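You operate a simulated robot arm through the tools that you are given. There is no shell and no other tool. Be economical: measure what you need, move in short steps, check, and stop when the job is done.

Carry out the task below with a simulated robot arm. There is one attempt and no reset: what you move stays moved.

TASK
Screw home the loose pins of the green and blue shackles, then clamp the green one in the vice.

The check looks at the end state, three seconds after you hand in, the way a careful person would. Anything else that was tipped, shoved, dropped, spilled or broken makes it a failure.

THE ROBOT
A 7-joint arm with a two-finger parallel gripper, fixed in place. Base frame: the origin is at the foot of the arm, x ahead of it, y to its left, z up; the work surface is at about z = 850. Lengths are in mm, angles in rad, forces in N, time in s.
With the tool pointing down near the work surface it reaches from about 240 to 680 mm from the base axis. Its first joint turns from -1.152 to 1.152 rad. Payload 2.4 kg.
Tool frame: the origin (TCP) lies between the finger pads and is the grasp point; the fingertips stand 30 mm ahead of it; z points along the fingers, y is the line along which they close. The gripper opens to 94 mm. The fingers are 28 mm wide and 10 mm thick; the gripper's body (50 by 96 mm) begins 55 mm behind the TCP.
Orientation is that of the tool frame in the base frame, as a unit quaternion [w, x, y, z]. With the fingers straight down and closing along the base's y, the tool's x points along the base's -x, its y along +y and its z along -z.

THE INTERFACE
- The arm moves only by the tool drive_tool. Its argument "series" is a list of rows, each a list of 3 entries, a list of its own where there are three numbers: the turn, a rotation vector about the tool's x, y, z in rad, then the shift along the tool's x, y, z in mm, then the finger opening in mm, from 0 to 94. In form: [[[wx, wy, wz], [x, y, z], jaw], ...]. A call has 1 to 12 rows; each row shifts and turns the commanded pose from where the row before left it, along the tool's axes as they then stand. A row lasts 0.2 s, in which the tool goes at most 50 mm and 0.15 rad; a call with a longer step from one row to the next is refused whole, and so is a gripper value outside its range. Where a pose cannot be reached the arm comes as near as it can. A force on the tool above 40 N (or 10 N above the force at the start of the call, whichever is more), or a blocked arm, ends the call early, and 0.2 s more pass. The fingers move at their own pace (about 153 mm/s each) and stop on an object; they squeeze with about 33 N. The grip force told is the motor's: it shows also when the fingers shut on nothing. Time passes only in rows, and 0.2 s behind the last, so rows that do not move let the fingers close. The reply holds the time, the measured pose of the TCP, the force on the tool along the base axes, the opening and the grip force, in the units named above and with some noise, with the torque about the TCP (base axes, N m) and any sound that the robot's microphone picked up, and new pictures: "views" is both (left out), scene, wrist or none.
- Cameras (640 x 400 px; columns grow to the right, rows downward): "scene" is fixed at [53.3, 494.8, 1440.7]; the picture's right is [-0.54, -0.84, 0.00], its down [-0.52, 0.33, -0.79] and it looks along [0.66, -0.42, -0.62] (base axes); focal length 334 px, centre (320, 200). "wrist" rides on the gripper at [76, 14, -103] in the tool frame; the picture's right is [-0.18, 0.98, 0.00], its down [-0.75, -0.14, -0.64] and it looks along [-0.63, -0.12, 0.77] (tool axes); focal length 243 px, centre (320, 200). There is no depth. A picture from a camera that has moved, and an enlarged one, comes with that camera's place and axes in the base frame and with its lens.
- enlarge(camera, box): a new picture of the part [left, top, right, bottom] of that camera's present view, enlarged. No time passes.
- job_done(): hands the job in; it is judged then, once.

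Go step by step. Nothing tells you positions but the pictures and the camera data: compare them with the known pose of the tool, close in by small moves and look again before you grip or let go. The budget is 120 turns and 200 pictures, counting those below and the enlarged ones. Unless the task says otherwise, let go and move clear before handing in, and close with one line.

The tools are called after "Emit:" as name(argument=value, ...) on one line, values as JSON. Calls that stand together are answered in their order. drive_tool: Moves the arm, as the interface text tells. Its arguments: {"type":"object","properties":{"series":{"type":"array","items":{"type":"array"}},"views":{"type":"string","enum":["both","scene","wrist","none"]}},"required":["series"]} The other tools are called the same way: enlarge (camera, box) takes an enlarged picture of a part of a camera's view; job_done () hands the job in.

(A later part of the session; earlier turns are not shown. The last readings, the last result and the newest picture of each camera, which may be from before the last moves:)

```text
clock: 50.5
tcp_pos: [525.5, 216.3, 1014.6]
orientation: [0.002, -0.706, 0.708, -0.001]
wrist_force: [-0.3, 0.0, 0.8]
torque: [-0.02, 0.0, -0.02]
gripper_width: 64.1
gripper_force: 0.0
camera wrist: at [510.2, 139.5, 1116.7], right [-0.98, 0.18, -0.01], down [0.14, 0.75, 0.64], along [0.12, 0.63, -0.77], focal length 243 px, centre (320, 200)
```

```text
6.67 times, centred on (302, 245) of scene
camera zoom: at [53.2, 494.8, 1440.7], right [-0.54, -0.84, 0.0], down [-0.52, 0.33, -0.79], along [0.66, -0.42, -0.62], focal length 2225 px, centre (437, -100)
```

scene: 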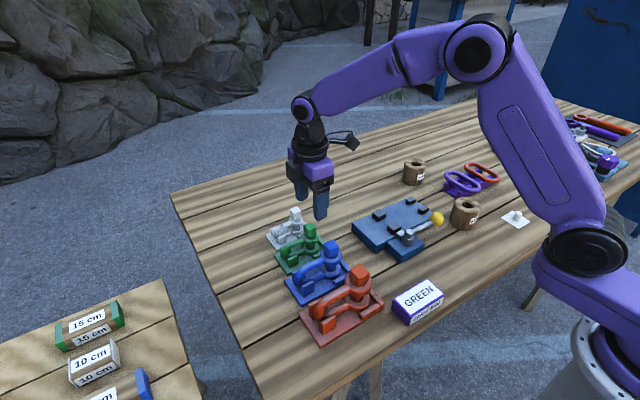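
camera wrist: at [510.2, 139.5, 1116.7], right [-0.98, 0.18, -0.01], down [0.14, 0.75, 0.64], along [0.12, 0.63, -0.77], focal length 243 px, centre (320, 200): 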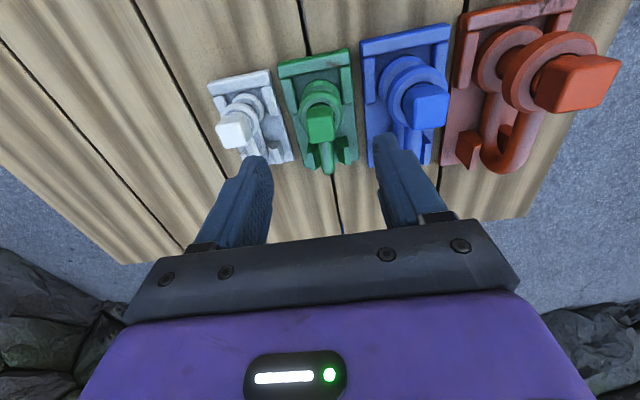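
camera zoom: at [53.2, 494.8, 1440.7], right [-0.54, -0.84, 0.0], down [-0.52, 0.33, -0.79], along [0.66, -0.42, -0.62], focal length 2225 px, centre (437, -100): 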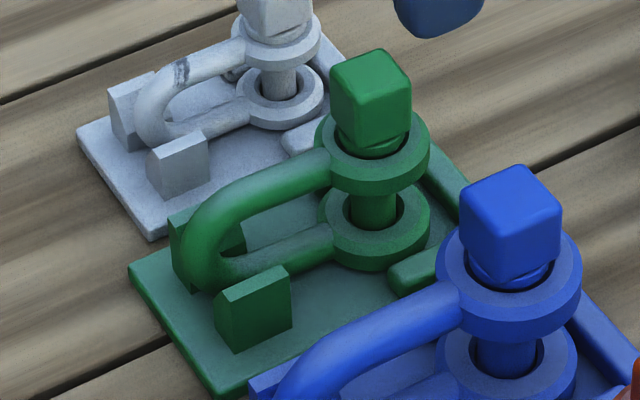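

Green's head centre is about (525, 219.5), flats aligned with the axes. I'll grip the head with fingers closing along y (so the overhanging bow can't pivot), rotating the wrist to yaw 0.

Emit:
drive_tool(series=[[[0, 0, 0.1427], [-3, 0.3, 0], 50], [[0, 0, 0.1428], [0, 0, 0], 50], [[0, 0, 0.1428], [0, 0, 0], 50], [[0, 0, 0.1428], [0, 0, 0], 50], [[0, 0, 0.1428], [0, 0, 0], 50], [[0, 0, 0.1428], [0, 0, 0], 50], [[0, 0, 0.1428], [0, 0, 0], 50], [[0, 0, 0.1428], [0, 0, 0], 50], [[0, 0, 0.1428], [0, 0, 0], 50], [[0, 0, 0.1428], [0, 0, 0], 50], [[0, 0, 0.1428], [0, 0, 25], 50], [[0, 0, 0], [0, 0, 20], 50]])

Emit:
enlarge(camera="wrist", box=[240, 40, 400, 200])

```text
clock: 53.1
tcp_pos: [525.8, 220.5, 965.8]
orientation: [0.002, 0.001, 1.0, 0.001]
wrist_force: [0.9, 0.4, -0.1]
torque: [0.02, 0.0, 0.02]
gripper_width: 49.9
gripper_force: 0.1
camera wrist: at [449.6, 233.9, 1068.8], right [0.19, 0.98, 0.0], down [0.75, -0.14, 0.65], along [0.64, -0.12, -0.76], focal length 243 px, centre (320, 200)
```

scene: 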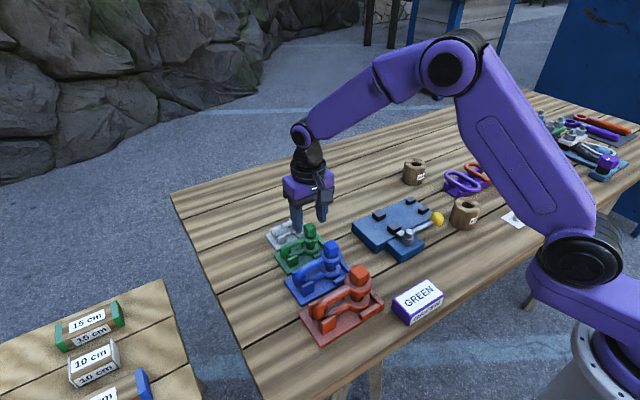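
wrist: 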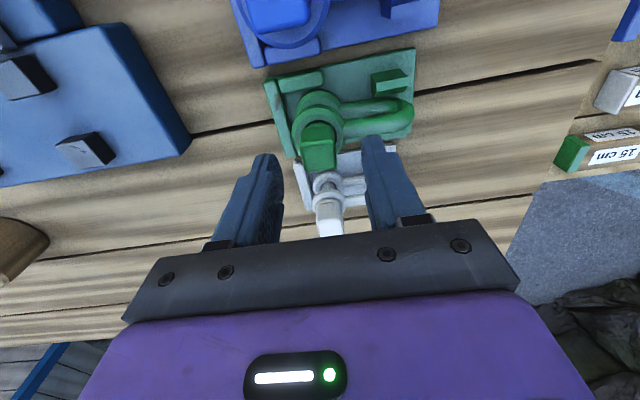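

```text
2.50 times, centred on (320, 120) of wrist
camera zoom: at [449.6, 233.9, 1068.8], right [0.19, 0.98, 0.0], down [0.75, -0.14, 0.65], along [0.64, -0.12, -0.76], focal length 606 px, centre (320, 400)
```

zoom: 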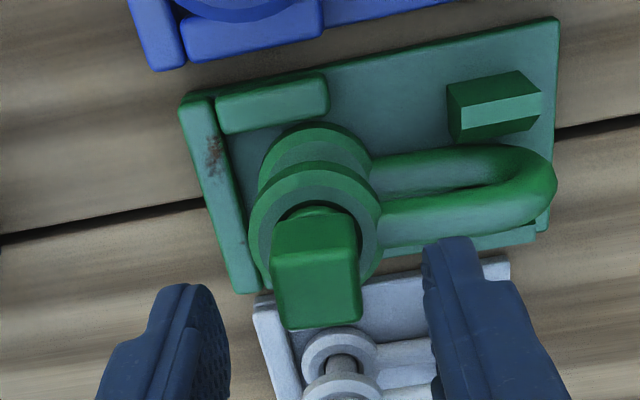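

Emit:
drive_tool(series=[[[0, 0, 0], [0, -0.8, 15], 44], [[0, 0, 0], [0, 0, 11], 44], [[0, 0, 0], [0, 0, 0], 30], [[0, 0, 0], [0, 0, 0], 12], [[0, 0, 0], [0, 0, 0], 12]])

Emit:
enlarge(camera="scene", box=[270, 205, 335, 275])

Emit:
enlarge(camera="wrist", box=[240, 60, 400, 220])

```text
clock: 54.4
tcp_pos: [527.7, 220.8, 940.8]
orientation: [0.002, -0.001, 1.0, 0.001]
wrist_force: [0.1, 0.7, -0.2]
torque: [0.0, 0.0, 0.03]
gripper_width: 27.0
gripper_force: 32.5
camera wrist: at [450.4, 233.4, 1043.2], right [0.18, 0.98, 0.0], down [0.75, -0.14, 0.65], along [0.63, -0.12, -0.76], focal length 243 px, centre (320, 200)
```

scene: 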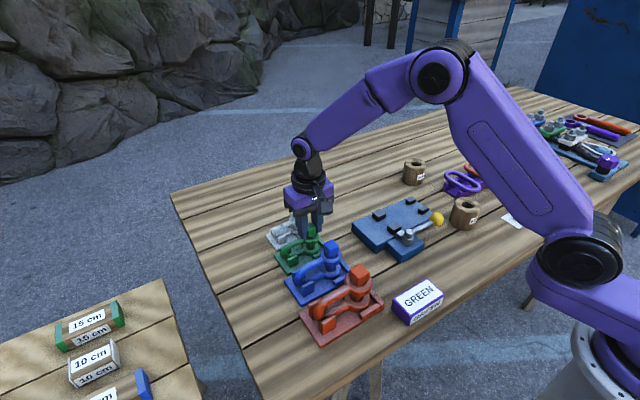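
wrist: 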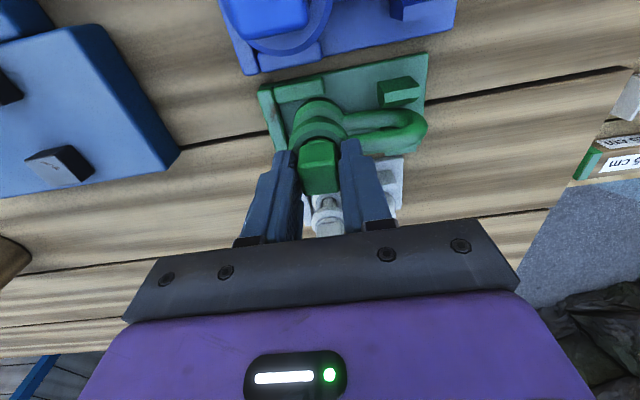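

```text
5.71 times, centred on (302, 240) of scene
camera zoom: at [53.3, 494.8, 1440.7], right [-0.54, -0.84, 0.0], down [-0.52, 0.33, -0.79], along [0.66, -0.42, -0.62], focal length 1907 px, centre (420, -29)
```

zoom: 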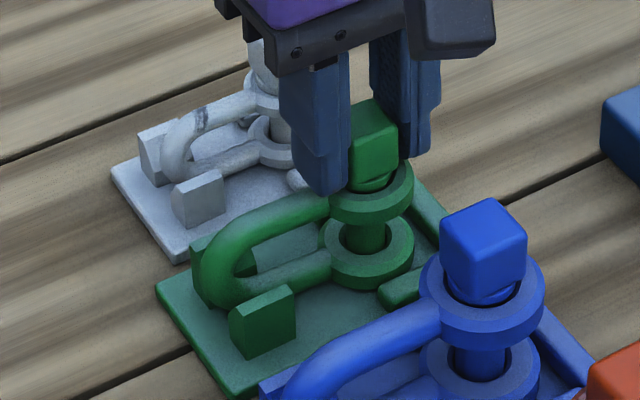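

```text
2.50 times, centred on (320, 140) of wrist
camera zoom: at [450.4, 233.4, 1043.2], right [0.18, 0.98, 0.0], down [0.75, -0.14, 0.65], along [0.63, -0.12, -0.76], focal length 606 px, centre (320, 350)
```

zoom: 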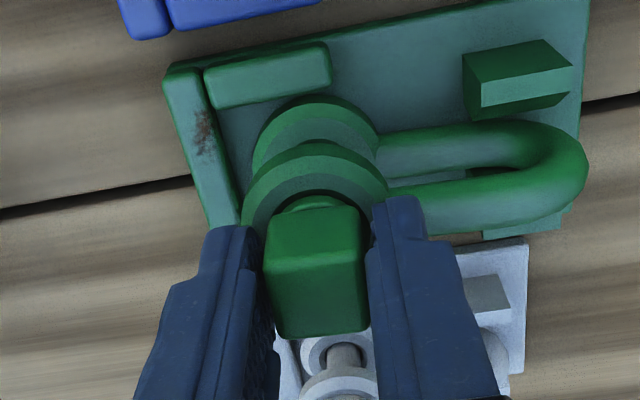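

Width reads 27 rather than 21; let me hold a moment and look again.

Emit:
drive_tool(series=[[[0, 0, 0], [0, 0, 0], 12], [[0, 0, 0], [0, 0, 0], 12], [[0, 0, 0], [0, 0, 0], 12]], views="wrist")

Emit:
enlarge(camera="wrist", box=[280, 120, 360, 200])

```text
clock: 55.1
tcp_pos: [527.5, 220.1, 940.5]
orientation: [0.002, 0.001, 1.0, 0.001]
wrist_force: [-0.5, 0.0, 0.5]
torque: [-0.01, -0.03, 0.02]
gripper_width: 26.5
gripper_force: 33.3
camera wrist: at [450.4, 233.4, 1043.2], right [0.18, 0.98, 0.0], down [0.75, -0.14, 0.65], along [0.63, -0.12, -0.76], focal length 243 px, centre (320, 200)
```

wrist: 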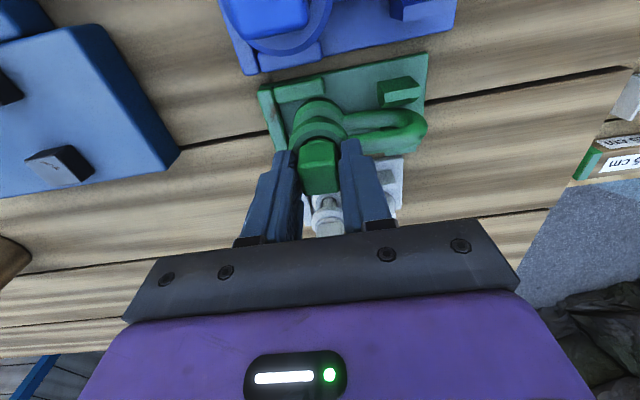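

```text
5.00 times, centred on (320, 160) of wrist
camera zoom: at [450.4, 233.4, 1043.2], right [0.18, 0.98, 0.0], down [0.75, -0.14, 0.65], along [0.63, -0.12, -0.76], focal length 1213 px, centre (320, 400)
```

zoom: 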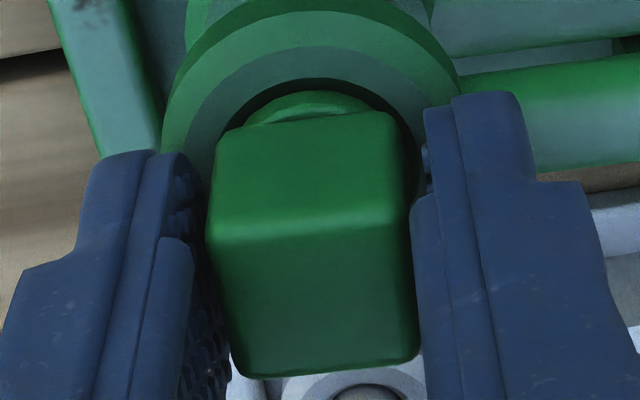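

Emit:
drive_tool(series=[[[0, 0, 0.04], [0, -1.5, 0], 12], [[0, 0, 0.04], [0, 0, 0], 12], [[0, 0, 0], [0, 0, 0], 12]], views="none")

```text
clock: 56.0
tcp_pos: [526.1, 218.8, 940.0]
orientation: [0.001, 0.039, 0.999, 0.001]
wrist_force: [-7.5, 6.0, 1.5]
torque: [0.24, 0.43, 0.41]
gripper_width: 27.2
gripper_force: 33.0
```

Emit:
drive_tool(series=[[[0, 0, -0.08], [0, 0, 0], 12], [[0, 0, -0.06], [0, 0, 0], 12], [[0, 0, 0], [0, 0, 0], 12]], views="none")

Emit:
drive_tool(series=[[[0, 0, -0.06], [0, 0, 0], 12], [[0, 0, 0], [0, 0, 0], 12]], views="none")

```text
clock: 56.8
tcp_pos: [527.5, 217.5, 941.5]
orientation: [0.003, -0.031, 1.0, 0.0]
wrist_force: [0.7, -0.1, 0.0]
torque: [-0.04, -0.04, -0.02]
gripper_width: 26.7
gripper_force: 33.1
```

```text
clock: 57.4
tcp_pos: [526.9, 217.9, 939.3]
orientation: [0.003, -0.061, 0.998, 0.0]
wrist_force: [0.0, -0.8, 0.0]
torque: [-0.04, -0.09, 0.01]
gripper_width: 26.5
gripper_force: 33.1
```

Possibly the tips are gripping the round collar beneath the head. Re-grip 6 mm higher.

Emit:
drive_tool(series=[[[0, 0, 0], [0, 0, 0], 40], [[0, 0, 0.05], [0, 0, -6], 40], [[0, 0, 0], [0, 0, 0], 25], [[0, 0, 0], [0, 0, 0], 12], [[0, 0, 0], [0, 0, 0], 12]])

Emit:
enlarge(camera="wrist", box=[270, 110, 370, 210])

Emit:
enlarge(camera="scene", box=[290, 210, 330, 255])

```text
clock: 58.5
tcp_pos: [527.8, 218.9, 945.9]
orientation: [0.002, -0.035, 0.999, 0.001]
wrist_force: [0.4, 0.3, -0.1]
torque: [0.0, -0.05, 0.02]
gripper_width: 21.2
gripper_force: 33.8
camera wrist: at [449.1, 226.2, 1049.5], right [0.11, 0.99, 0.0], down [0.76, -0.09, 0.65], along [0.64, -0.07, -0.76], focal length 243 px, centre (320, 200)
```

scene: 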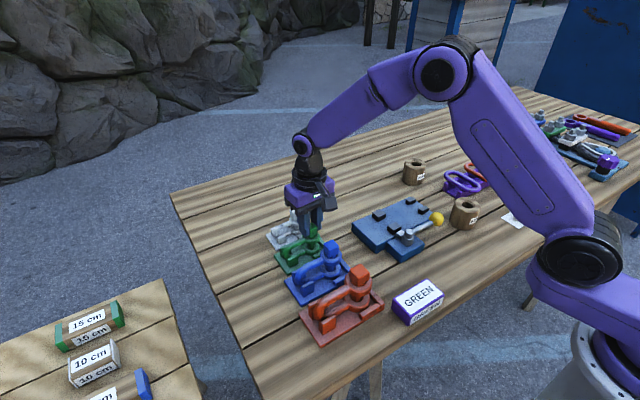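
wrist: 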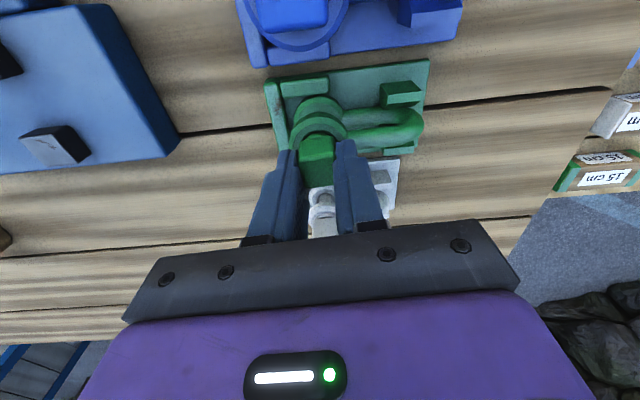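

```text
4.00 times, centred on (320, 160) of wrist
camera zoom: at [449.1, 226.2, 1049.5], right [0.11, 0.99, 0.0], down [0.76, -0.09, 0.65], along [0.64, -0.07, -0.76], focal length 970 px, centre (320, 360)
```

zoom: 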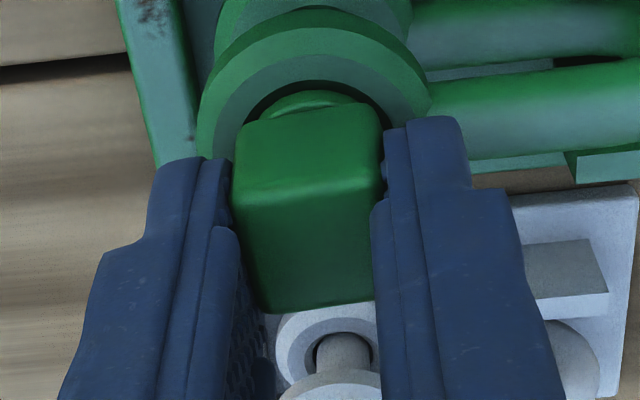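

```text
8.89 times, centred on (310, 232) of scene
camera zoom: at [53.3, 494.8, 1440.7], right [-0.54, -0.84, 0.0], down [-0.52, 0.33, -0.79], along [0.66, -0.42, -0.62], focal length 2967 px, centre (409, -89)
```

zoom: 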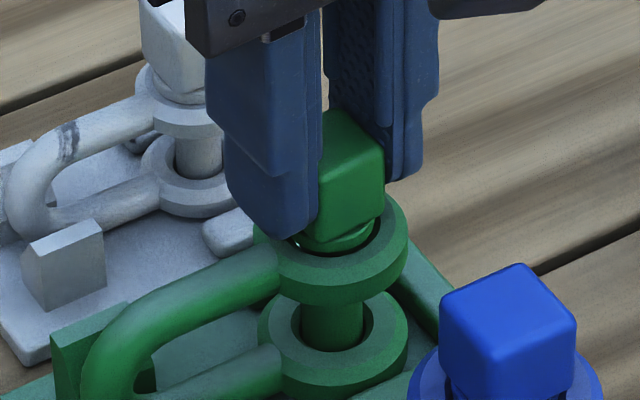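

Now a true flat grip (21.2 mm). Quick re-tighten check here before lifting.

Emit:
drive_tool(series=[[[0, 0, 0.06], [0, 0, 0], 12], [[0, 0, 0.05], [0, 0, 0], 12], [[0, 0, 0], [0, 0, 0], 12]], views="none")

```text
clock: 59.4
tcp_pos: [526.5, 218.3, 947.1]
orientation: [0.003, 0.02, 1.0, 0.001]
wrist_force: [0.1, 1.6, 0.4]
torque: [-0.01, -0.11, 0.04]
gripper_width: 21.1
gripper_force: 32.9
```

Emit:
drive_tool(series=[[[0, 0, 0.06], [0, 0, 0], 12], [[0, 0, 0.06], [0, 0, 0], 12], [[0, 0, 0], [0, 0, 0], 12]], views="wrist")

Emit:
enlarge(camera="wrist", box=[240, 60, 400, 220])

```text
clock: 60.1
tcp_pos: [527.5, 217.2, 946.5]
orientation: [0.003, 0.079, 0.997, -0.001]
wrist_force: [-1.1, -3.1, 4.2]
torque: [-0.1, -0.07, 0.97]
gripper_width: 21.5
gripper_force: 32.6
camera wrist: at [452.7, 243.1, 1049.3], right [0.34, 0.94, 0.0], down [0.72, -0.26, 0.65], along [0.61, -0.22, -0.76], focal length 243 px, centre (320, 200)
```

wrist: 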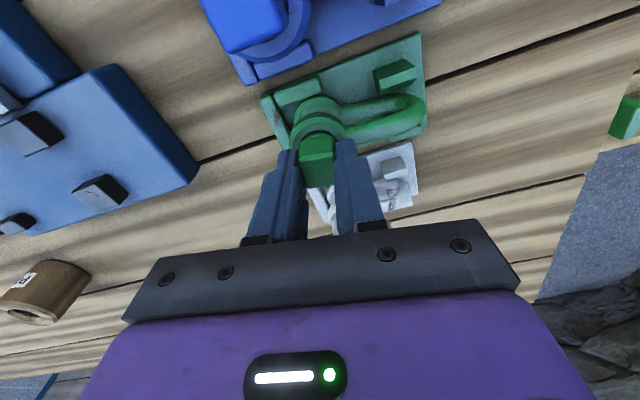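

```text
2.50 times, centred on (320, 140) of wrist
camera zoom: at [452.7, 243.1, 1049.3], right [0.34, 0.94, 0.0], down [0.72, -0.26, 0.65], along [0.61, -0.22, -0.76], focal length 606 px, centre (320, 350)
```

zoom: 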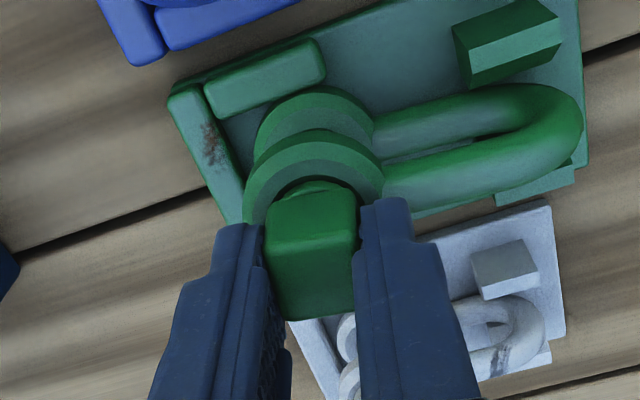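

Tight (0.97 N·m). Relax the twist and lift straight up.

Emit:
drive_tool(series=[[[0, 0, -0.08], [0, 0, 0], 12], [[0, 0, 0], [0, 0, -4], 12], [[0, 0, 0], [0, 0, -8], 12], [[0, 0, 0], [0, 0, -10], 12], [[0, 0, 0], [0, 0, -15], 12], [[0, 0, 0], [0, 0, -20], 12], [[0, 0, 0], [0, 0, -20], 12], [[0, 0, 0], [0, 0, 0], 12]])

Emit:
enlarge(camera="scene", box=[260, 180, 360, 290])

Emit:
enlarge(camera="wrist", box=[240, 60, 420, 220])

```text
clock: 62.0
tcp_pos: [525.8, 217.5, 1022.8]
orientation: [0.003, 0.04, 0.999, 0.001]
wrist_force: [0.3, 0.0, -3.1]
torque: [-0.06, -0.04, -0.03]
gripper_width: 21.2
gripper_force: 32.8
camera wrist: at [450.9, 237.6, 1126.1], right [0.26, 0.97, 0.0], down [0.74, -0.2, 0.65], along [0.62, -0.17, -0.76], focal length 243 px, centre (320, 200)
```

scene: 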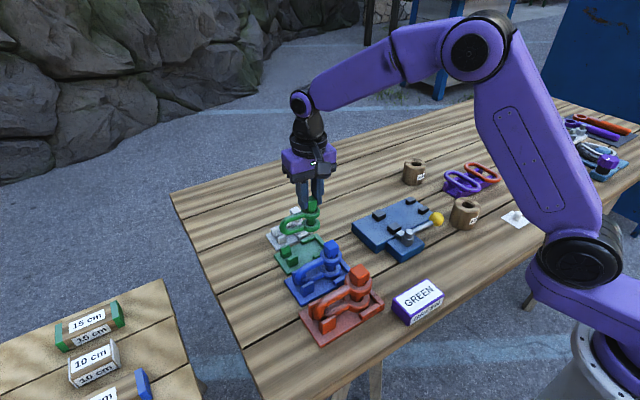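
wrist: 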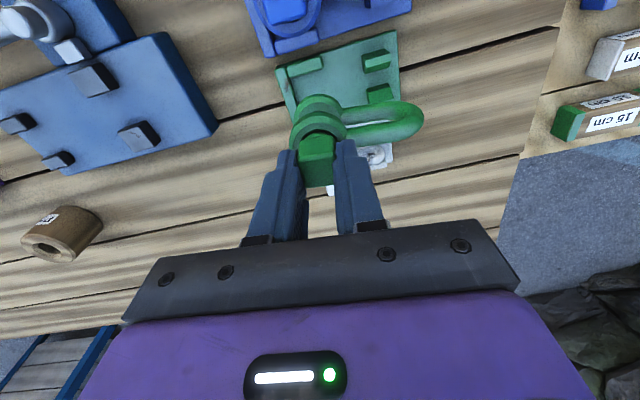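

```text
3.64 times, centred on (310, 235) of scene
camera zoom: at [53.3, 494.8, 1440.7], right [-0.54, -0.84, 0.0], down [-0.52, 0.33, -0.79], along [0.66, -0.42, -0.62], focal length 1214 px, centre (356, 73)
```

zoom: 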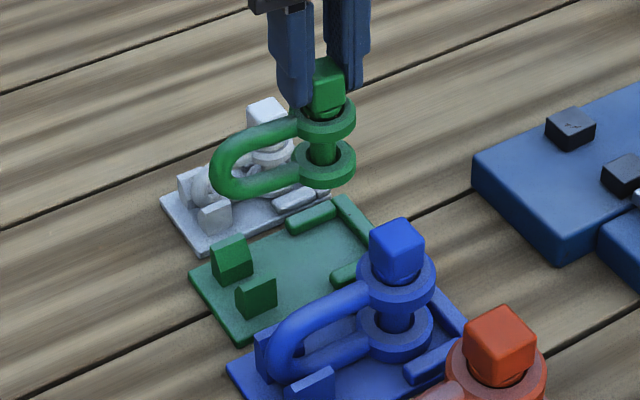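

```text
2.50 times, centred on (330, 140) of wrist
camera zoom: at [450.9, 237.6, 1126.1], right [0.26, 0.97, 0.0], down [0.74, -0.2, 0.65], along [0.62, -0.17, -0.76], focal length 606 px, centre (295, 350)
```

zoom: 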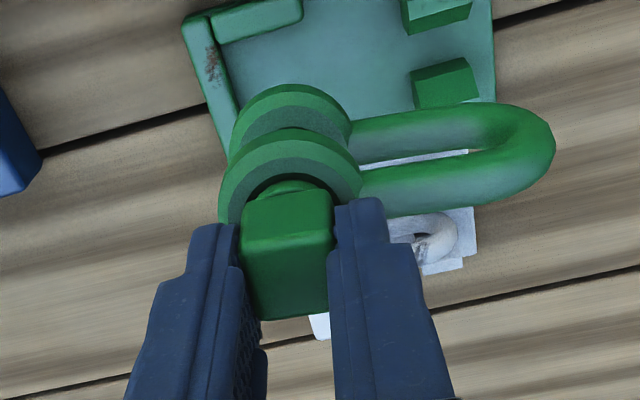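

Lifted level and steady. Bow is yawed ~8°; correct it and carry the shackle over the vice.

Emit:
drive_tool(series=[[[0, 0, -0.07], [0, 0, 0], 12], [[0, 0, -0.07], [0, 0, 0], 12], [[0, 0, 0], [6.08, -29.6, 0], 12], [[0, 0, 0], [6.08, -29.6, 0], 12], [[0, 0, 0], [6.08, -29.6, 0], 12], [[0, 0, 0], [6.08, -29.6, 0], 12], [[0, 0, 0], [6.08, -29.6, 0], 12], [[0, 0, 0], [6.08, -29.6, 0], 12], [[0, 0, 0], [6.08, -29.6, 0], 12], [[0, 0, 0], [6.08, -29.6, 0], 12], [[0, 0, 0], [0, 0, 0], 12]])

Emit:
enlarge(camera="scene", box=[340, 150, 460, 270])

Emit:
enlarge(camera="wrist", box=[220, 20, 440, 200])

```text
clock: 64.3
tcp_pos: [492.9, -23.0, 1019.8]
orientation: [0.002, -0.031, 1.0, 0.001]
wrist_force: [-0.4, -0.5, -3.0]
torque: [-0.05, -0.01, 0.0]
gripper_width: 21.2
gripper_force: 33.0
camera wrist: at [414.5, -13.0, 1123.7], right [0.12, 0.99, 0.0], down [0.76, -0.1, 0.65], along [0.64, -0.08, -0.76], focal length 243 px, centre (320, 200)
```

scene: 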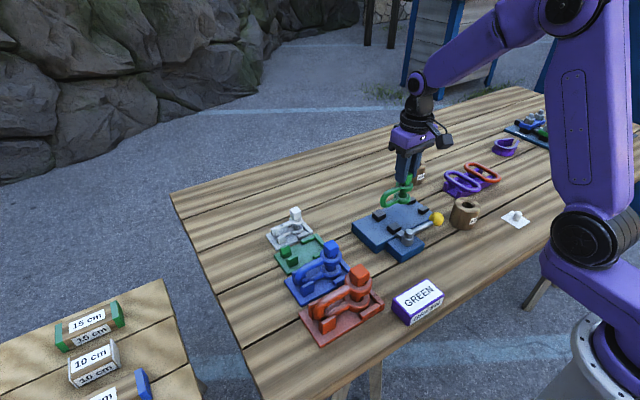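
wrist: 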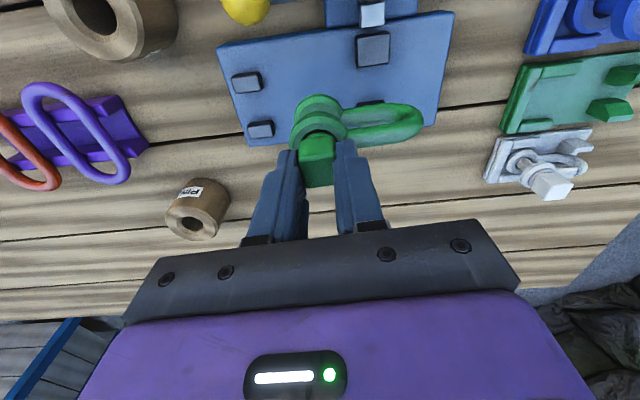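

```text
3.33 times, centred on (400, 210) of scene
camera zoom: at [53.3, 494.8, 1440.7], right [-0.54, -0.84, 0.0], down [-0.52, 0.33, -0.79], along [0.66, -0.42, -0.62], focal length 1112 px, centre (53, 167)
```

zoom: 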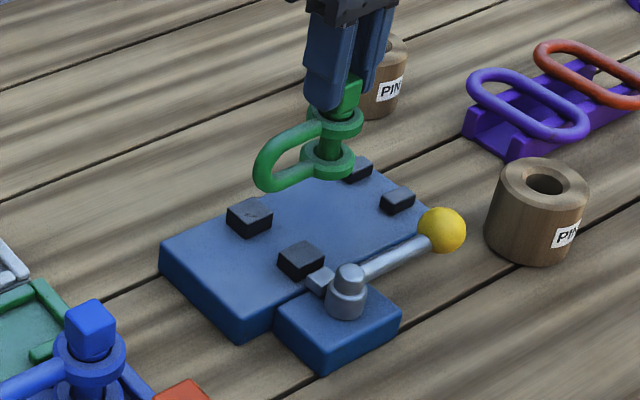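

```text
2.22 times, centred on (330, 110) of wrist
camera zoom: at [414.5, -13.0, 1123.7], right [0.12, 0.99, 0.0], down [0.76, -0.1, 0.65], along [0.64, -0.08, -0.76], focal length 539 px, centre (298, 400)
```

zoom: 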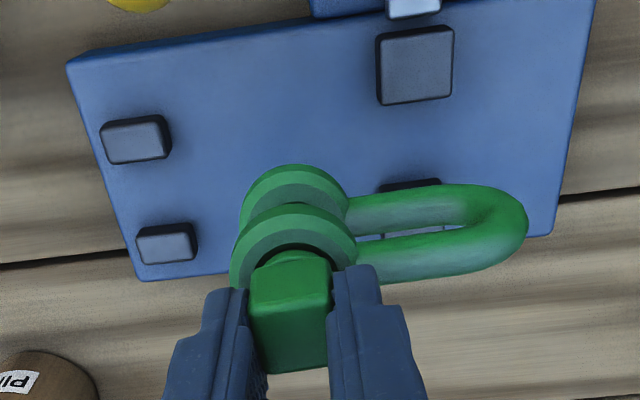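

Bow is now parallel to y at x≈491. Shift 1.8 mm away from the fixed jaw and 8 mm toward +y, then descend partway and check.

Emit:
drive_tool(series=[[[0, 0, 0], [1.3, 8, 10], 12], [[0, 0, 0], [0, 0, 12], 12], [[0, 0, 0], [0, 0, 10], 12], [[0, 0, 0], [0, 0, 0], 12]])

Emit:
enlarge(camera="scene", box=[350, 160, 450, 260])

Emit:
enlarge(camera="wrist", box=[260, 40, 440, 200])

```text
clock: 65.3
tcp_pos: [491.0, -13.9, 990.6]
orientation: [0.002, -0.031, 1.0, 0.002]
wrist_force: [0.9, -0.3, -3.5]
torque: [-0.07, -0.01, -0.01]
gripper_width: 21.4
gripper_force: 33.4
camera wrist: at [412.8, -5.1, 1092.7], right [0.12, 0.99, 0.0], down [0.76, -0.1, 0.65], along [0.64, -0.08, -0.76], focal length 243 px, centre (320, 200)
```

scene: 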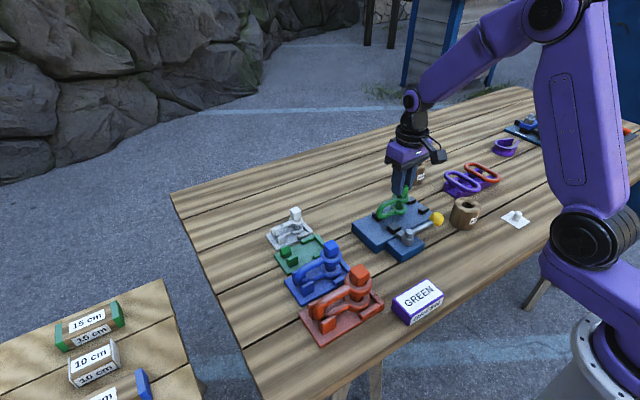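
wrist: 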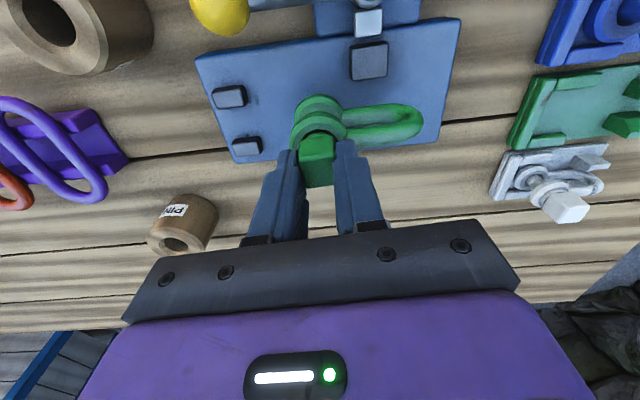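

```text
4.00 times, centred on (400, 210) of scene
camera zoom: at [53.3, 494.8, 1440.7], right [-0.54, -0.84, 0.0], down [-0.52, 0.33, -0.79], along [0.66, -0.42, -0.62], focal length 1335 px, centre (0, 160)
```

zoom: 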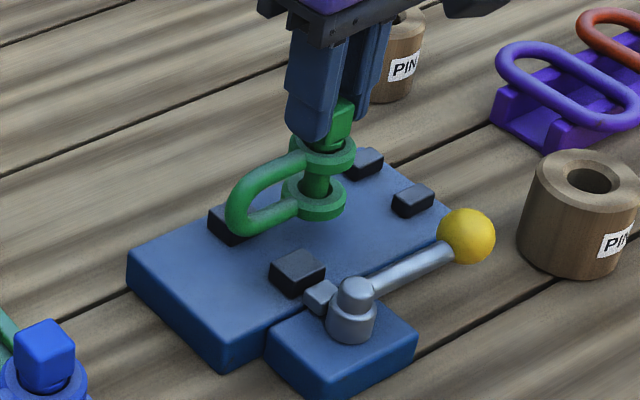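

```text
2.50 times, centred on (350, 120) of wrist
camera zoom: at [412.8, -5.1, 1092.7], right [0.12, 0.99, 0.0], down [0.76, -0.1, 0.65], along [0.64, -0.08, -0.76], focal length 606 px, centre (245, 400)
```

zoom: 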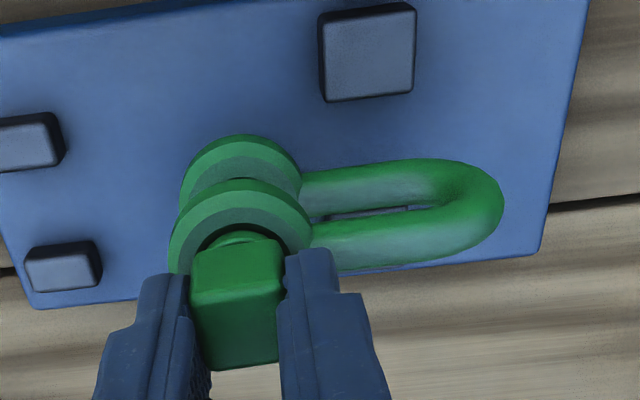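

Alignment good: bow centre x≈489, fixed jaw face ≈499. Lower on to the plate gently.

Emit:
drive_tool(series=[[[0, 0, 0], [0, 0, 6], 12], [[0, 0, 0], [0, 0, 5], 12], [[0, 0, 0], [0, 0, 3], 12], [[0, 0, 0], [0, 0, 1.5], 12], [[0, 0, 0], [0, 0, 0], 12]], views="none")

```text
clock: 66.5
tcp_pos: [491.2, -12.9, 976.2]
orientation: [0.002, -0.031, 1.0, 0.001]
wrist_force: [-0.3, -0.4, -3.4]
torque: [-0.06, -0.01, -0.05]
gripper_width: 21.1
gripper_force: 32.9
```

Emit:
drive_tool(series=[[[0, 0, 0], [0, 0, 1.5], 12], [[0, 0, 0], [0, 0, 1], 12], [[0, 0, 0], [0, 0, 1], 12], [[0, 0, 0], [0, 0, 0], 12]], views="none")

```text
clock: 67.5
tcp_pos: [490.2, -14.6, 973.4]
orientation: [0.002, -0.03, 1.0, 0.001]
wrist_force: [1.0, 0.7, -2.6]
torque: [-0.06, 0.01, 0.01]
gripper_width: 21.2
gripper_force: 33.4
```

Emit:
drive_tool(series=[[[0, 0, 0], [0, 0, 1], 12], [[0, 0, 0], [0, 0, 1], 12], [[0, 0, 0], [0, 0, 0], 12]])

Emit:
enlarge(camera="scene", box=[365, 180, 435, 250])

```text
clock: 68.3
tcp_pos: [490.5, -14.3, 969.3]
orientation: [0.002, -0.03, 1.0, 0.0]
wrist_force: [0.5, -0.2, -2.6]
torque: [-0.03, -0.02, -0.02]
gripper_width: 21.0
gripper_force: 32.5
camera wrist: at [412.2, -5.2, 1072.8], right [0.12, 0.99, 0.0], down [0.76, -0.1, 0.65], along [0.64, -0.08, -0.76], focal length 243 px, centre (320, 200)
```

scene: 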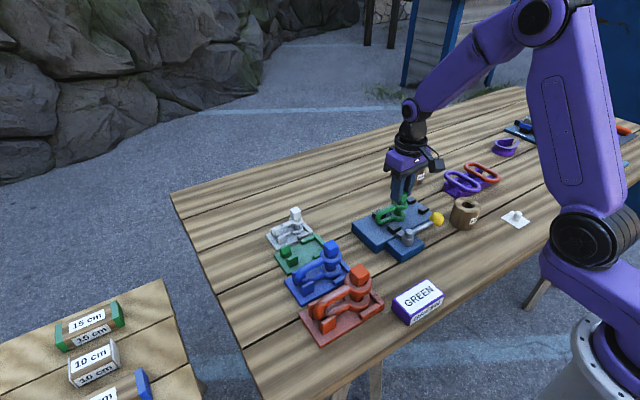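
wrist: 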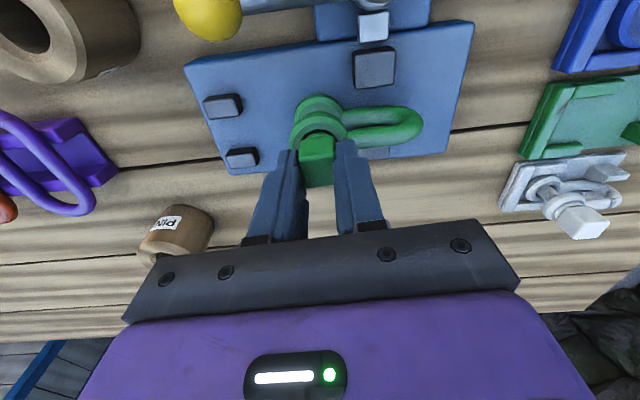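

```text
5.71 times, centred on (400, 215) of scene
camera zoom: at [53.3, 494.8, 1440.7], right [-0.54, -0.84, 0.0], down [-0.52, 0.33, -0.79], along [0.66, -0.42, -0.62], focal length 1907 px, centre (-137, 114)
```

zoom: 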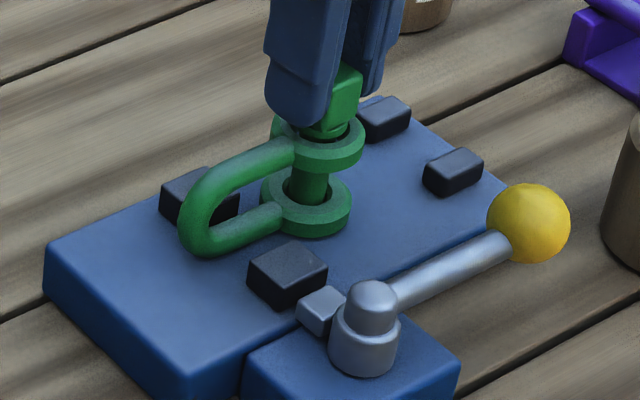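

Emit:
drive_tool(series=[[[0, 0, 0], [0, 0, 1], 12], [[0, 0, 0], [0, 0, 1], 12], [[0, 0, 0], [0, 0, 0], 12]], views="none")

Emit:
drive_tool(series=[[[0, 0, 0], [0, 0, 1], 12], [[0, 0, 0], [0, 0, 1], 12], [[0, 0, 0], [0, 0, 0], 12]], views="none")

```text
clock: 69.2
tcp_pos: [490.1, -14.1, 968.5]
orientation: [0.003, -0.031, 1.0, 0.0]
wrist_force: [-0.9, -1.6, 2.2]
torque: [-0.04, 0.15, 0.01]
gripper_width: 21.3
gripper_force: 32.9
```

```text
clock: 70.0
tcp_pos: [489.8, -14.0, 968.4]
orientation: [0.004, -0.03, 1.0, 0.001]
wrist_force: [-8.6, -2.1, 36.3]
torque: [-0.14, 0.35, 0.04]
gripper_width: 21.4
gripper_force: 32.8
```

Contact with the plate. Relieve the load and view before release.

Emit:
drive_tool(series=[[[0, 0, 0], [0, 0, -2], 12], [[0, 0, 0], [0, 0, 0], 12]])

Emit:
enlarge(camera="scene", box=[365, 180, 435, 250])

Emit:
enlarge(camera="wrist", box=[260, 30, 440, 190])

```text
clock: 70.5
tcp_pos: [490.9, -14.3, 969.0]
orientation: [0.003, -0.031, 1.0, 0.001]
wrist_force: [1.3, -4.0, 7.1]
torque: [-0.16, -0.3, 0.01]
gripper_width: 21.1
gripper_force: 32.7
camera wrist: at [412.8, -4.6, 1070.4], right [0.12, 0.99, 0.0], down [0.76, -0.1, 0.65], along [0.64, -0.08, -0.76], focal length 243 px, centre (320, 200)
```

scene: 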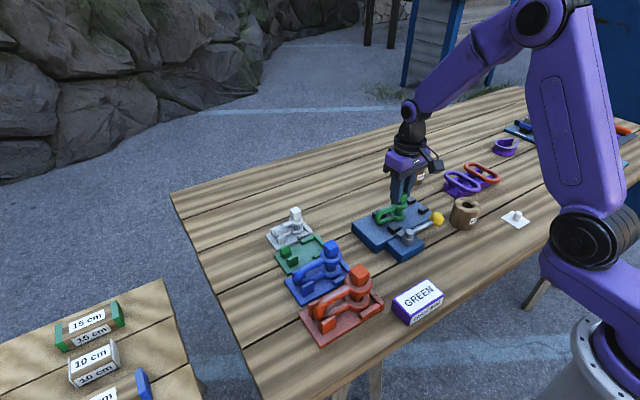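
wrist: 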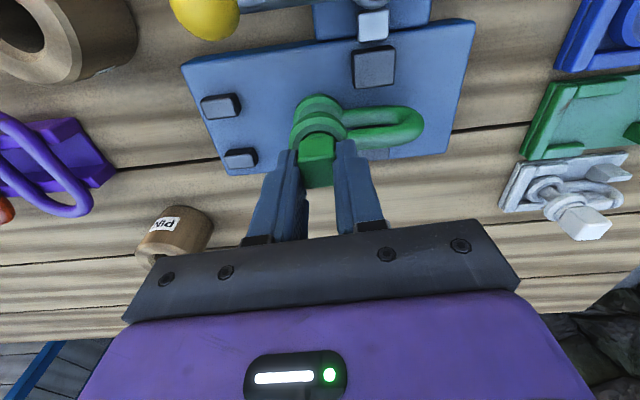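

```text
5.71 times, centred on (400, 215) of scene
camera zoom: at [53.2, 494.7, 1440.7], right [-0.54, -0.84, 0.0], down [-0.52, 0.33, -0.79], along [0.66, -0.42, -0.62], focal length 1907 px, centre (-137, 114)
```

zoom: 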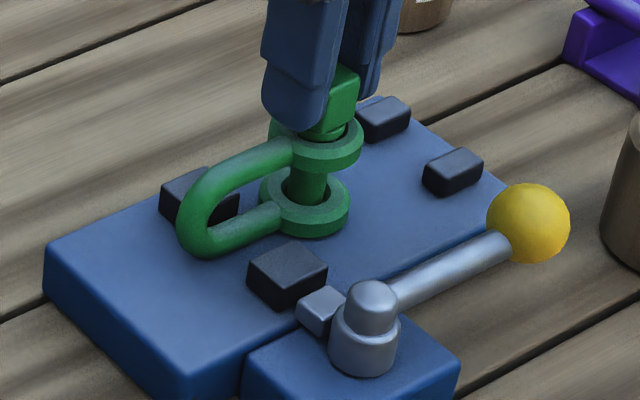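

```text
2.50 times, centred on (350, 110) of wrist
camera zoom: at [412.8, -4.6, 1070.4], right [0.12, 0.99, 0.0], down [0.76, -0.1, 0.65], along [0.64, -0.08, -0.76], focal length 606 px, centre (245, 425)
```

zoom: 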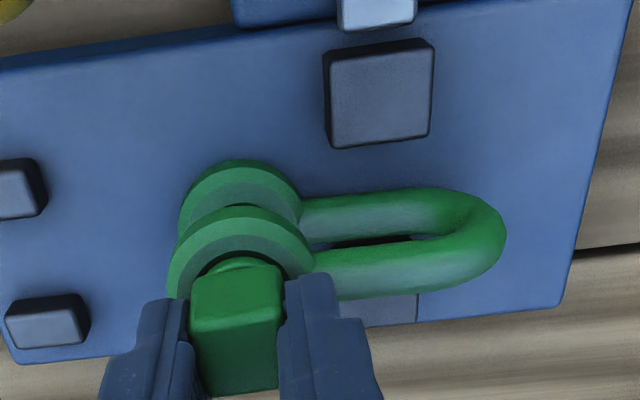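

Seated with the bow between the jaws. Open and lift clear.

Emit:
drive_tool(series=[[[0, 0, 0], [0, 0, 0], 26], [[0, 0, 0], [0, 0, 0], 44], [[0, 0, 0], [0, 0, 0], 44], [[0, 0, 0], [0, 0, -20], 44], [[0, 0, 0], [0, 0, -40], 44], [[0, 0, 0], [0, 0, -20], 44]])

Emit:
enlarge(camera="scene", box=[365, 180, 435, 250])

```text
clock: 72.0
tcp_pos: [490.4, -12.9, 1048.0]
orientation: [0.003, -0.031, 1.0, 0.002]
wrist_force: [-0.6, -0.4, -0.2]
torque: [-0.05, 0.02, -0.01]
gripper_width: 44.3
gripper_force: 0.0
camera wrist: at [412.3, -4.0, 1151.1], right [0.12, 0.99, 0.0], down [0.76, -0.1, 0.65], along [0.64, -0.08, -0.76], focal length 243 px, centre (320, 200)
```

scene: 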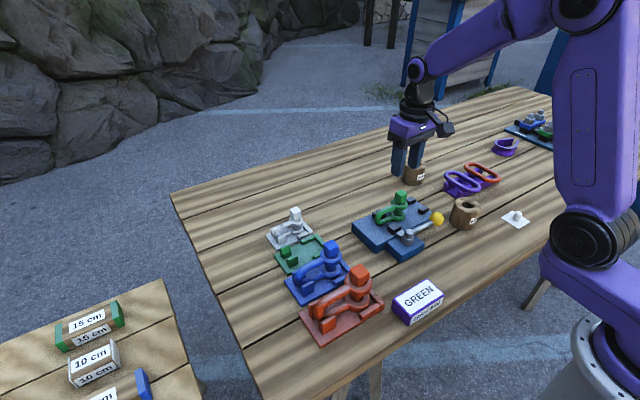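
wrist: 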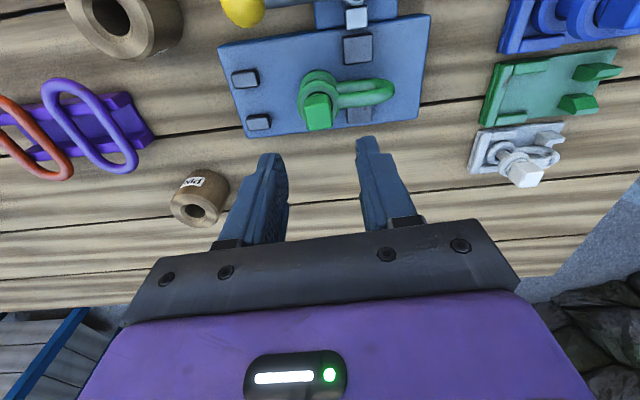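

```text
5.71 times, centred on (400, 215) of scene
camera zoom: at [53.3, 494.8, 1440.7], right [-0.54, -0.84, 0.0], down [-0.52, 0.33, -0.79], along [0.66, -0.42, -0.62], focal length 1907 px, centre (-137, 114)
```

zoom: 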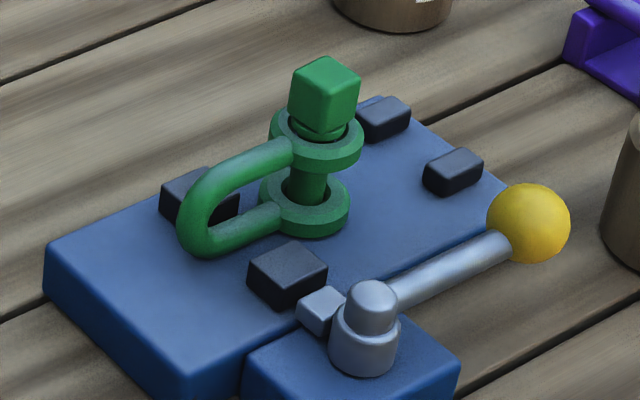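

Shackle stands freely in the vice. Now go back to the lever ball.

Emit:
drive_tool(series=[[[0, 0, 0], [42.1, -22.5, 0], 56], [[0, 0, 0], [42.1, -22.5, 0], 56], [[0, 0, -0.15], [0, 0, 0], 56], [[0, 0, -0.15], [0, 0, 0], 56], [[0, 0, -0.15], [0, 0, 0], 56], [[0, 0, -0.15], [0, 0, 0], 56], [[0, 0, -0.15], [0, 0, 0], 56], [[0, 0, -0.15], [0, 0, 0], 56], [[0, 0, -0.15], [0, 0, 0], 56], [[0, 0, -0.15], [0, 0, 0], 56], [[0, 0, -0.15], [0, 0, 0], 56], [[0, 0, -0.15], [0, 0, 0], 56]], views="none")

Emit:
drive_tool(series=[[[0, 0, 0], [0, 0, 40], 56], [[0, 0, 0], [0, 0, 25], 56], [[0, 0, 0], [0, 0, 0], 56]], views="wrist")

Emit:
enlarge(camera="wrist", box=[200, 0, 440, 200])

```text
clock: 74.5
tcp_pos: [408.4, -64.1, 1048.9]
orientation: [0.002, -0.704, 0.71, -0.001]
wrist_force: [-0.3, 1.1, 0.1]
torque: [0.0, -0.01, 0.01]
gripper_width: 55.7
gripper_force: 0.1
```

```text
clock: 75.3
tcp_pos: [409.4, -64.6, 980.3]
orientation: [0.002, -0.703, 0.711, -0.002]
wrist_force: [-0.6, -0.1, 0.0]
torque: [0.0, 0.0, 0.02]
gripper_width: 56.0
gripper_force: 0.2
camera wrist: at [392.8, -140.8, 1084.6], right [-0.98, 0.19, 0.0], down [0.15, 0.75, 0.64], along [0.13, 0.63, -0.77], focal length 243 px, centre (320, 200)
```

wrist: 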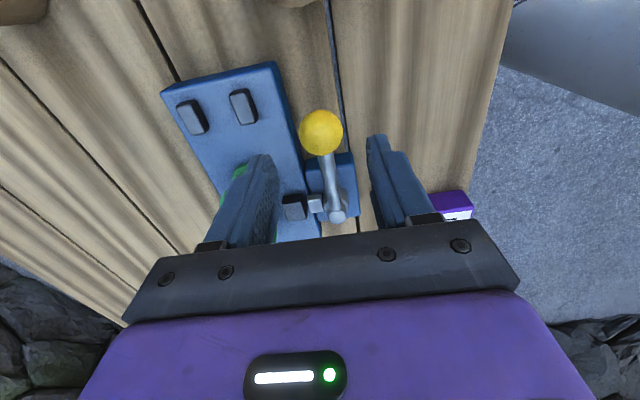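

```text
2.00 times, centred on (320, 100) of wrist
camera zoom: at [392.8, -140.8, 1084.6], right [-0.98, 0.19, 0.0], down [0.15, 0.75, 0.64], along [0.13, 0.63, -0.77], focal length 485 px, centre (320, 400)
```

zoom: 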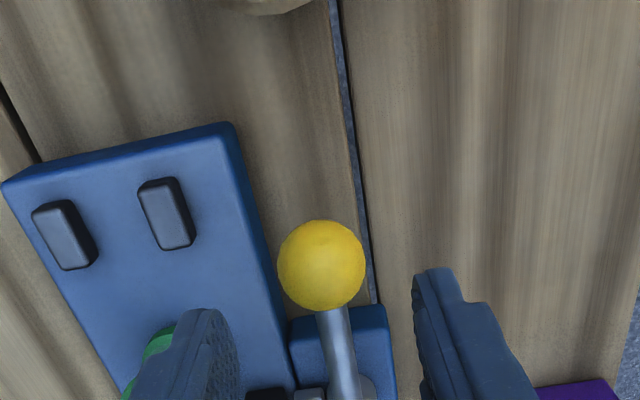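

Emit:
drive_tool(series=[[[0, 0, 0], [-2, 0, 25], 46], [[0, 0, 0], [0, 0, 25], 44], [[0, 0, 0], [0, 0, 14], 44], [[0, 0, 0], [0, 0, 0], 34], [[0, 0, 0], [0, 0, 0], 28], [[0, 0, 0], [0, 0, 0], 28]], views="none")

Emit:
drive_tool(series=[[[0, 0, 0.1], [-0.45, 8.9, 0], 28], [[0, 0, 0.1], [-0.45, 8.9, 0], 28], [[0, 0, 0.1], [-0.45, 8.9, 0], 28], [[0, 0, 0.1], [-0.45, 8.9, 0], 28], [[0, 0, 0.1], [-0.45, 8.9, 0], 28], [[0, 0, 0.1], [-0.45, 8.9, 0], 28], [[0, 0, 0.1], [-0.45, 8.9, 0], 28], [[0, 0, 0.1], [-0.45, 8.9, 0], 28]], views="scene")

Emit:
enlarge(camera="scene", box=[355, 170, 455, 260])

```text
clock: 76.8
tcp_pos: [408.9, -61.0, 918.6]
orientation: [0.003, -0.703, 0.711, -0.001]
wrist_force: [1.1, -0.6, -5.1]
torque: [-0.06, -0.2, -0.09]
gripper_width: 33.4
gripper_force: 45.1
```

```text
clock: 78.5
tcp_pos: [347.0, -33.6, 918.6]
orientation: [0.003, -0.37, 0.929, 0.0]
wrist_force: [6.0, 4.3, -32.4]
torque: [0.06, -0.07, 0.04]
gripper_width: 33.4
gripper_force: 44.7
```

scene: 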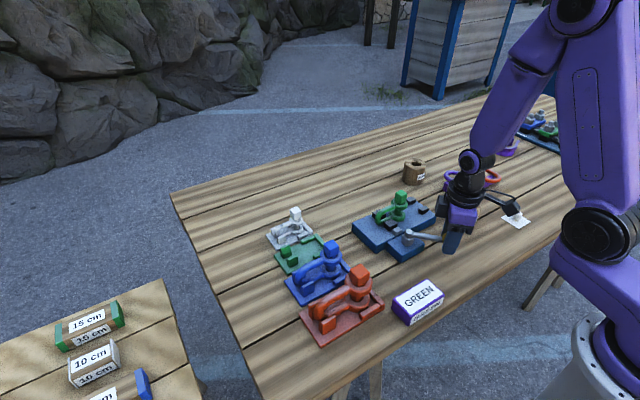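

```text
4.44 times, centred on (405, 215) of scene
camera zoom: at [53.8, 494.9, 1440.7], right [-0.54, -0.84, 0.0], down [-0.52, 0.33, -0.79], along [0.66, -0.42, -0.62], focal length 1483 px, centre (-58, 133)
```

zoom: 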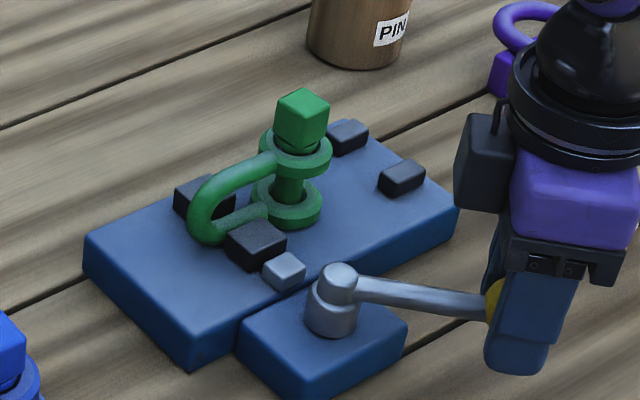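

Emit:
drive_tool(series=[[[0, 0, 0], [0, 0, 2], 28], [[0, 0, 0.08], [-0.3, 7.1, 0], 28], [[0, 0, 0.08], [-0.3, 7.1, 0], 28], [[0, 0, 0.08], [-0.3, 7.1, 0], 28], [[0, 0, 0.08], [-0.3, 7.1, 0], 28]], views="scene")

Emit:
enlarge(camera="scene", box=[365, 180, 435, 250])

```text
clock: 79.8
tcp_pos: [330.4, -9.1, 917.7]
orientation: [0.004, -0.217, 0.976, 0.0]
wrist_force: [6.8, -2.0, 30.2]
torque: [-0.13, 0.02, -0.22]
gripper_width: 33.5
gripper_force: 45.1
```

scene: 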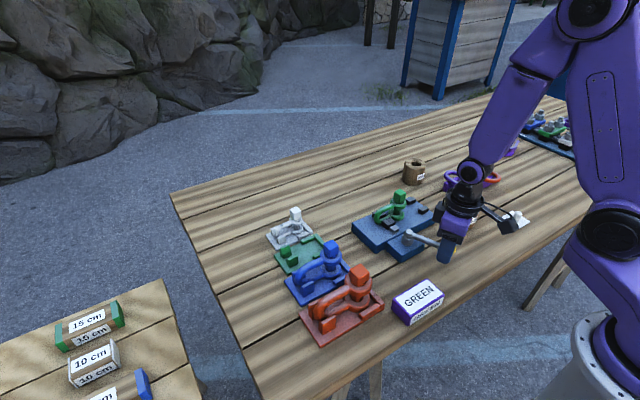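

```text
5.71 times, centred on (400, 215) of scene
camera zoom: at [53.1, 494.7, 1440.7], right [-0.54, -0.84, 0.0], down [-0.52, 0.33, -0.79], along [0.66, -0.42, -0.62], focal length 1907 px, centre (-137, 114)
```

zoom: 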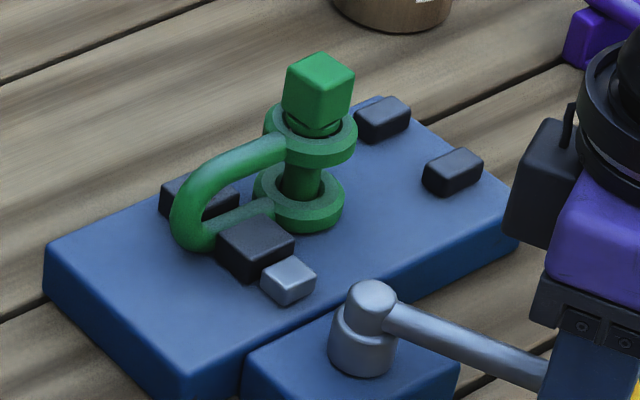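

The jaw is now on the bow, pushing it to the fixed jaw. Continue until it resists.

Emit:
drive_tool(series=[[[0, 0, 0], [0, 0, -1], 28], [[0, 0, 0.06], [-0.2, 5.3, 0], 28], [[0, 0, 0.06], [-0.2, 5.3, 0], 28], [[0, 0, 0.06], [-0.2, 5.3, 0], 28]], views="scene")

Emit:
enlarge(camera="scene", box=[365, 180, 435, 250])

```text
clock: 80.8
tcp_pos: [324.7, 4.6, 917.8]
orientation: [0.002, -0.13, 0.992, 0.001]
wrist_force: [17.0, 1.2, -20.2]
torque: [-0.18, 0.27, 0.16]
gripper_width: 33.1
gripper_force: 45.2
```

scene: 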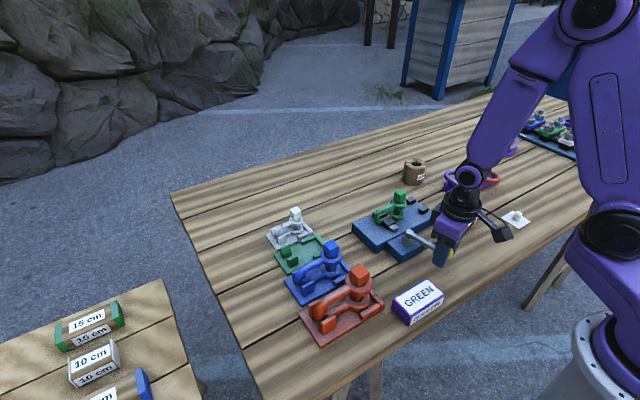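

```text
5.71 times, centred on (400, 215) of scene
camera zoom: at [53.9, 494.8, 1440.7], right [-0.54, -0.84, 0.0], down [-0.52, 0.33, -0.79], along [0.66, -0.42, -0.62], focal length 1907 px, centre (-137, 114)
```

zoom: 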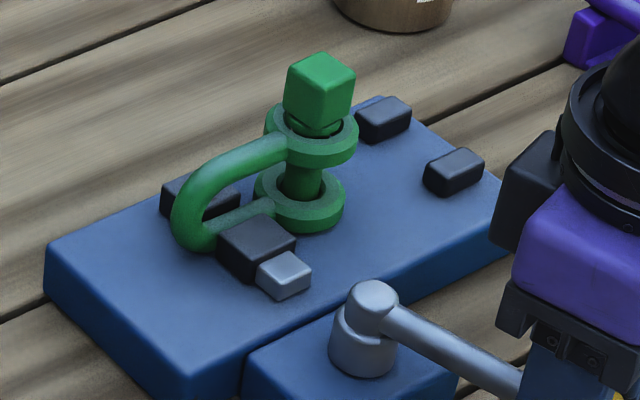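

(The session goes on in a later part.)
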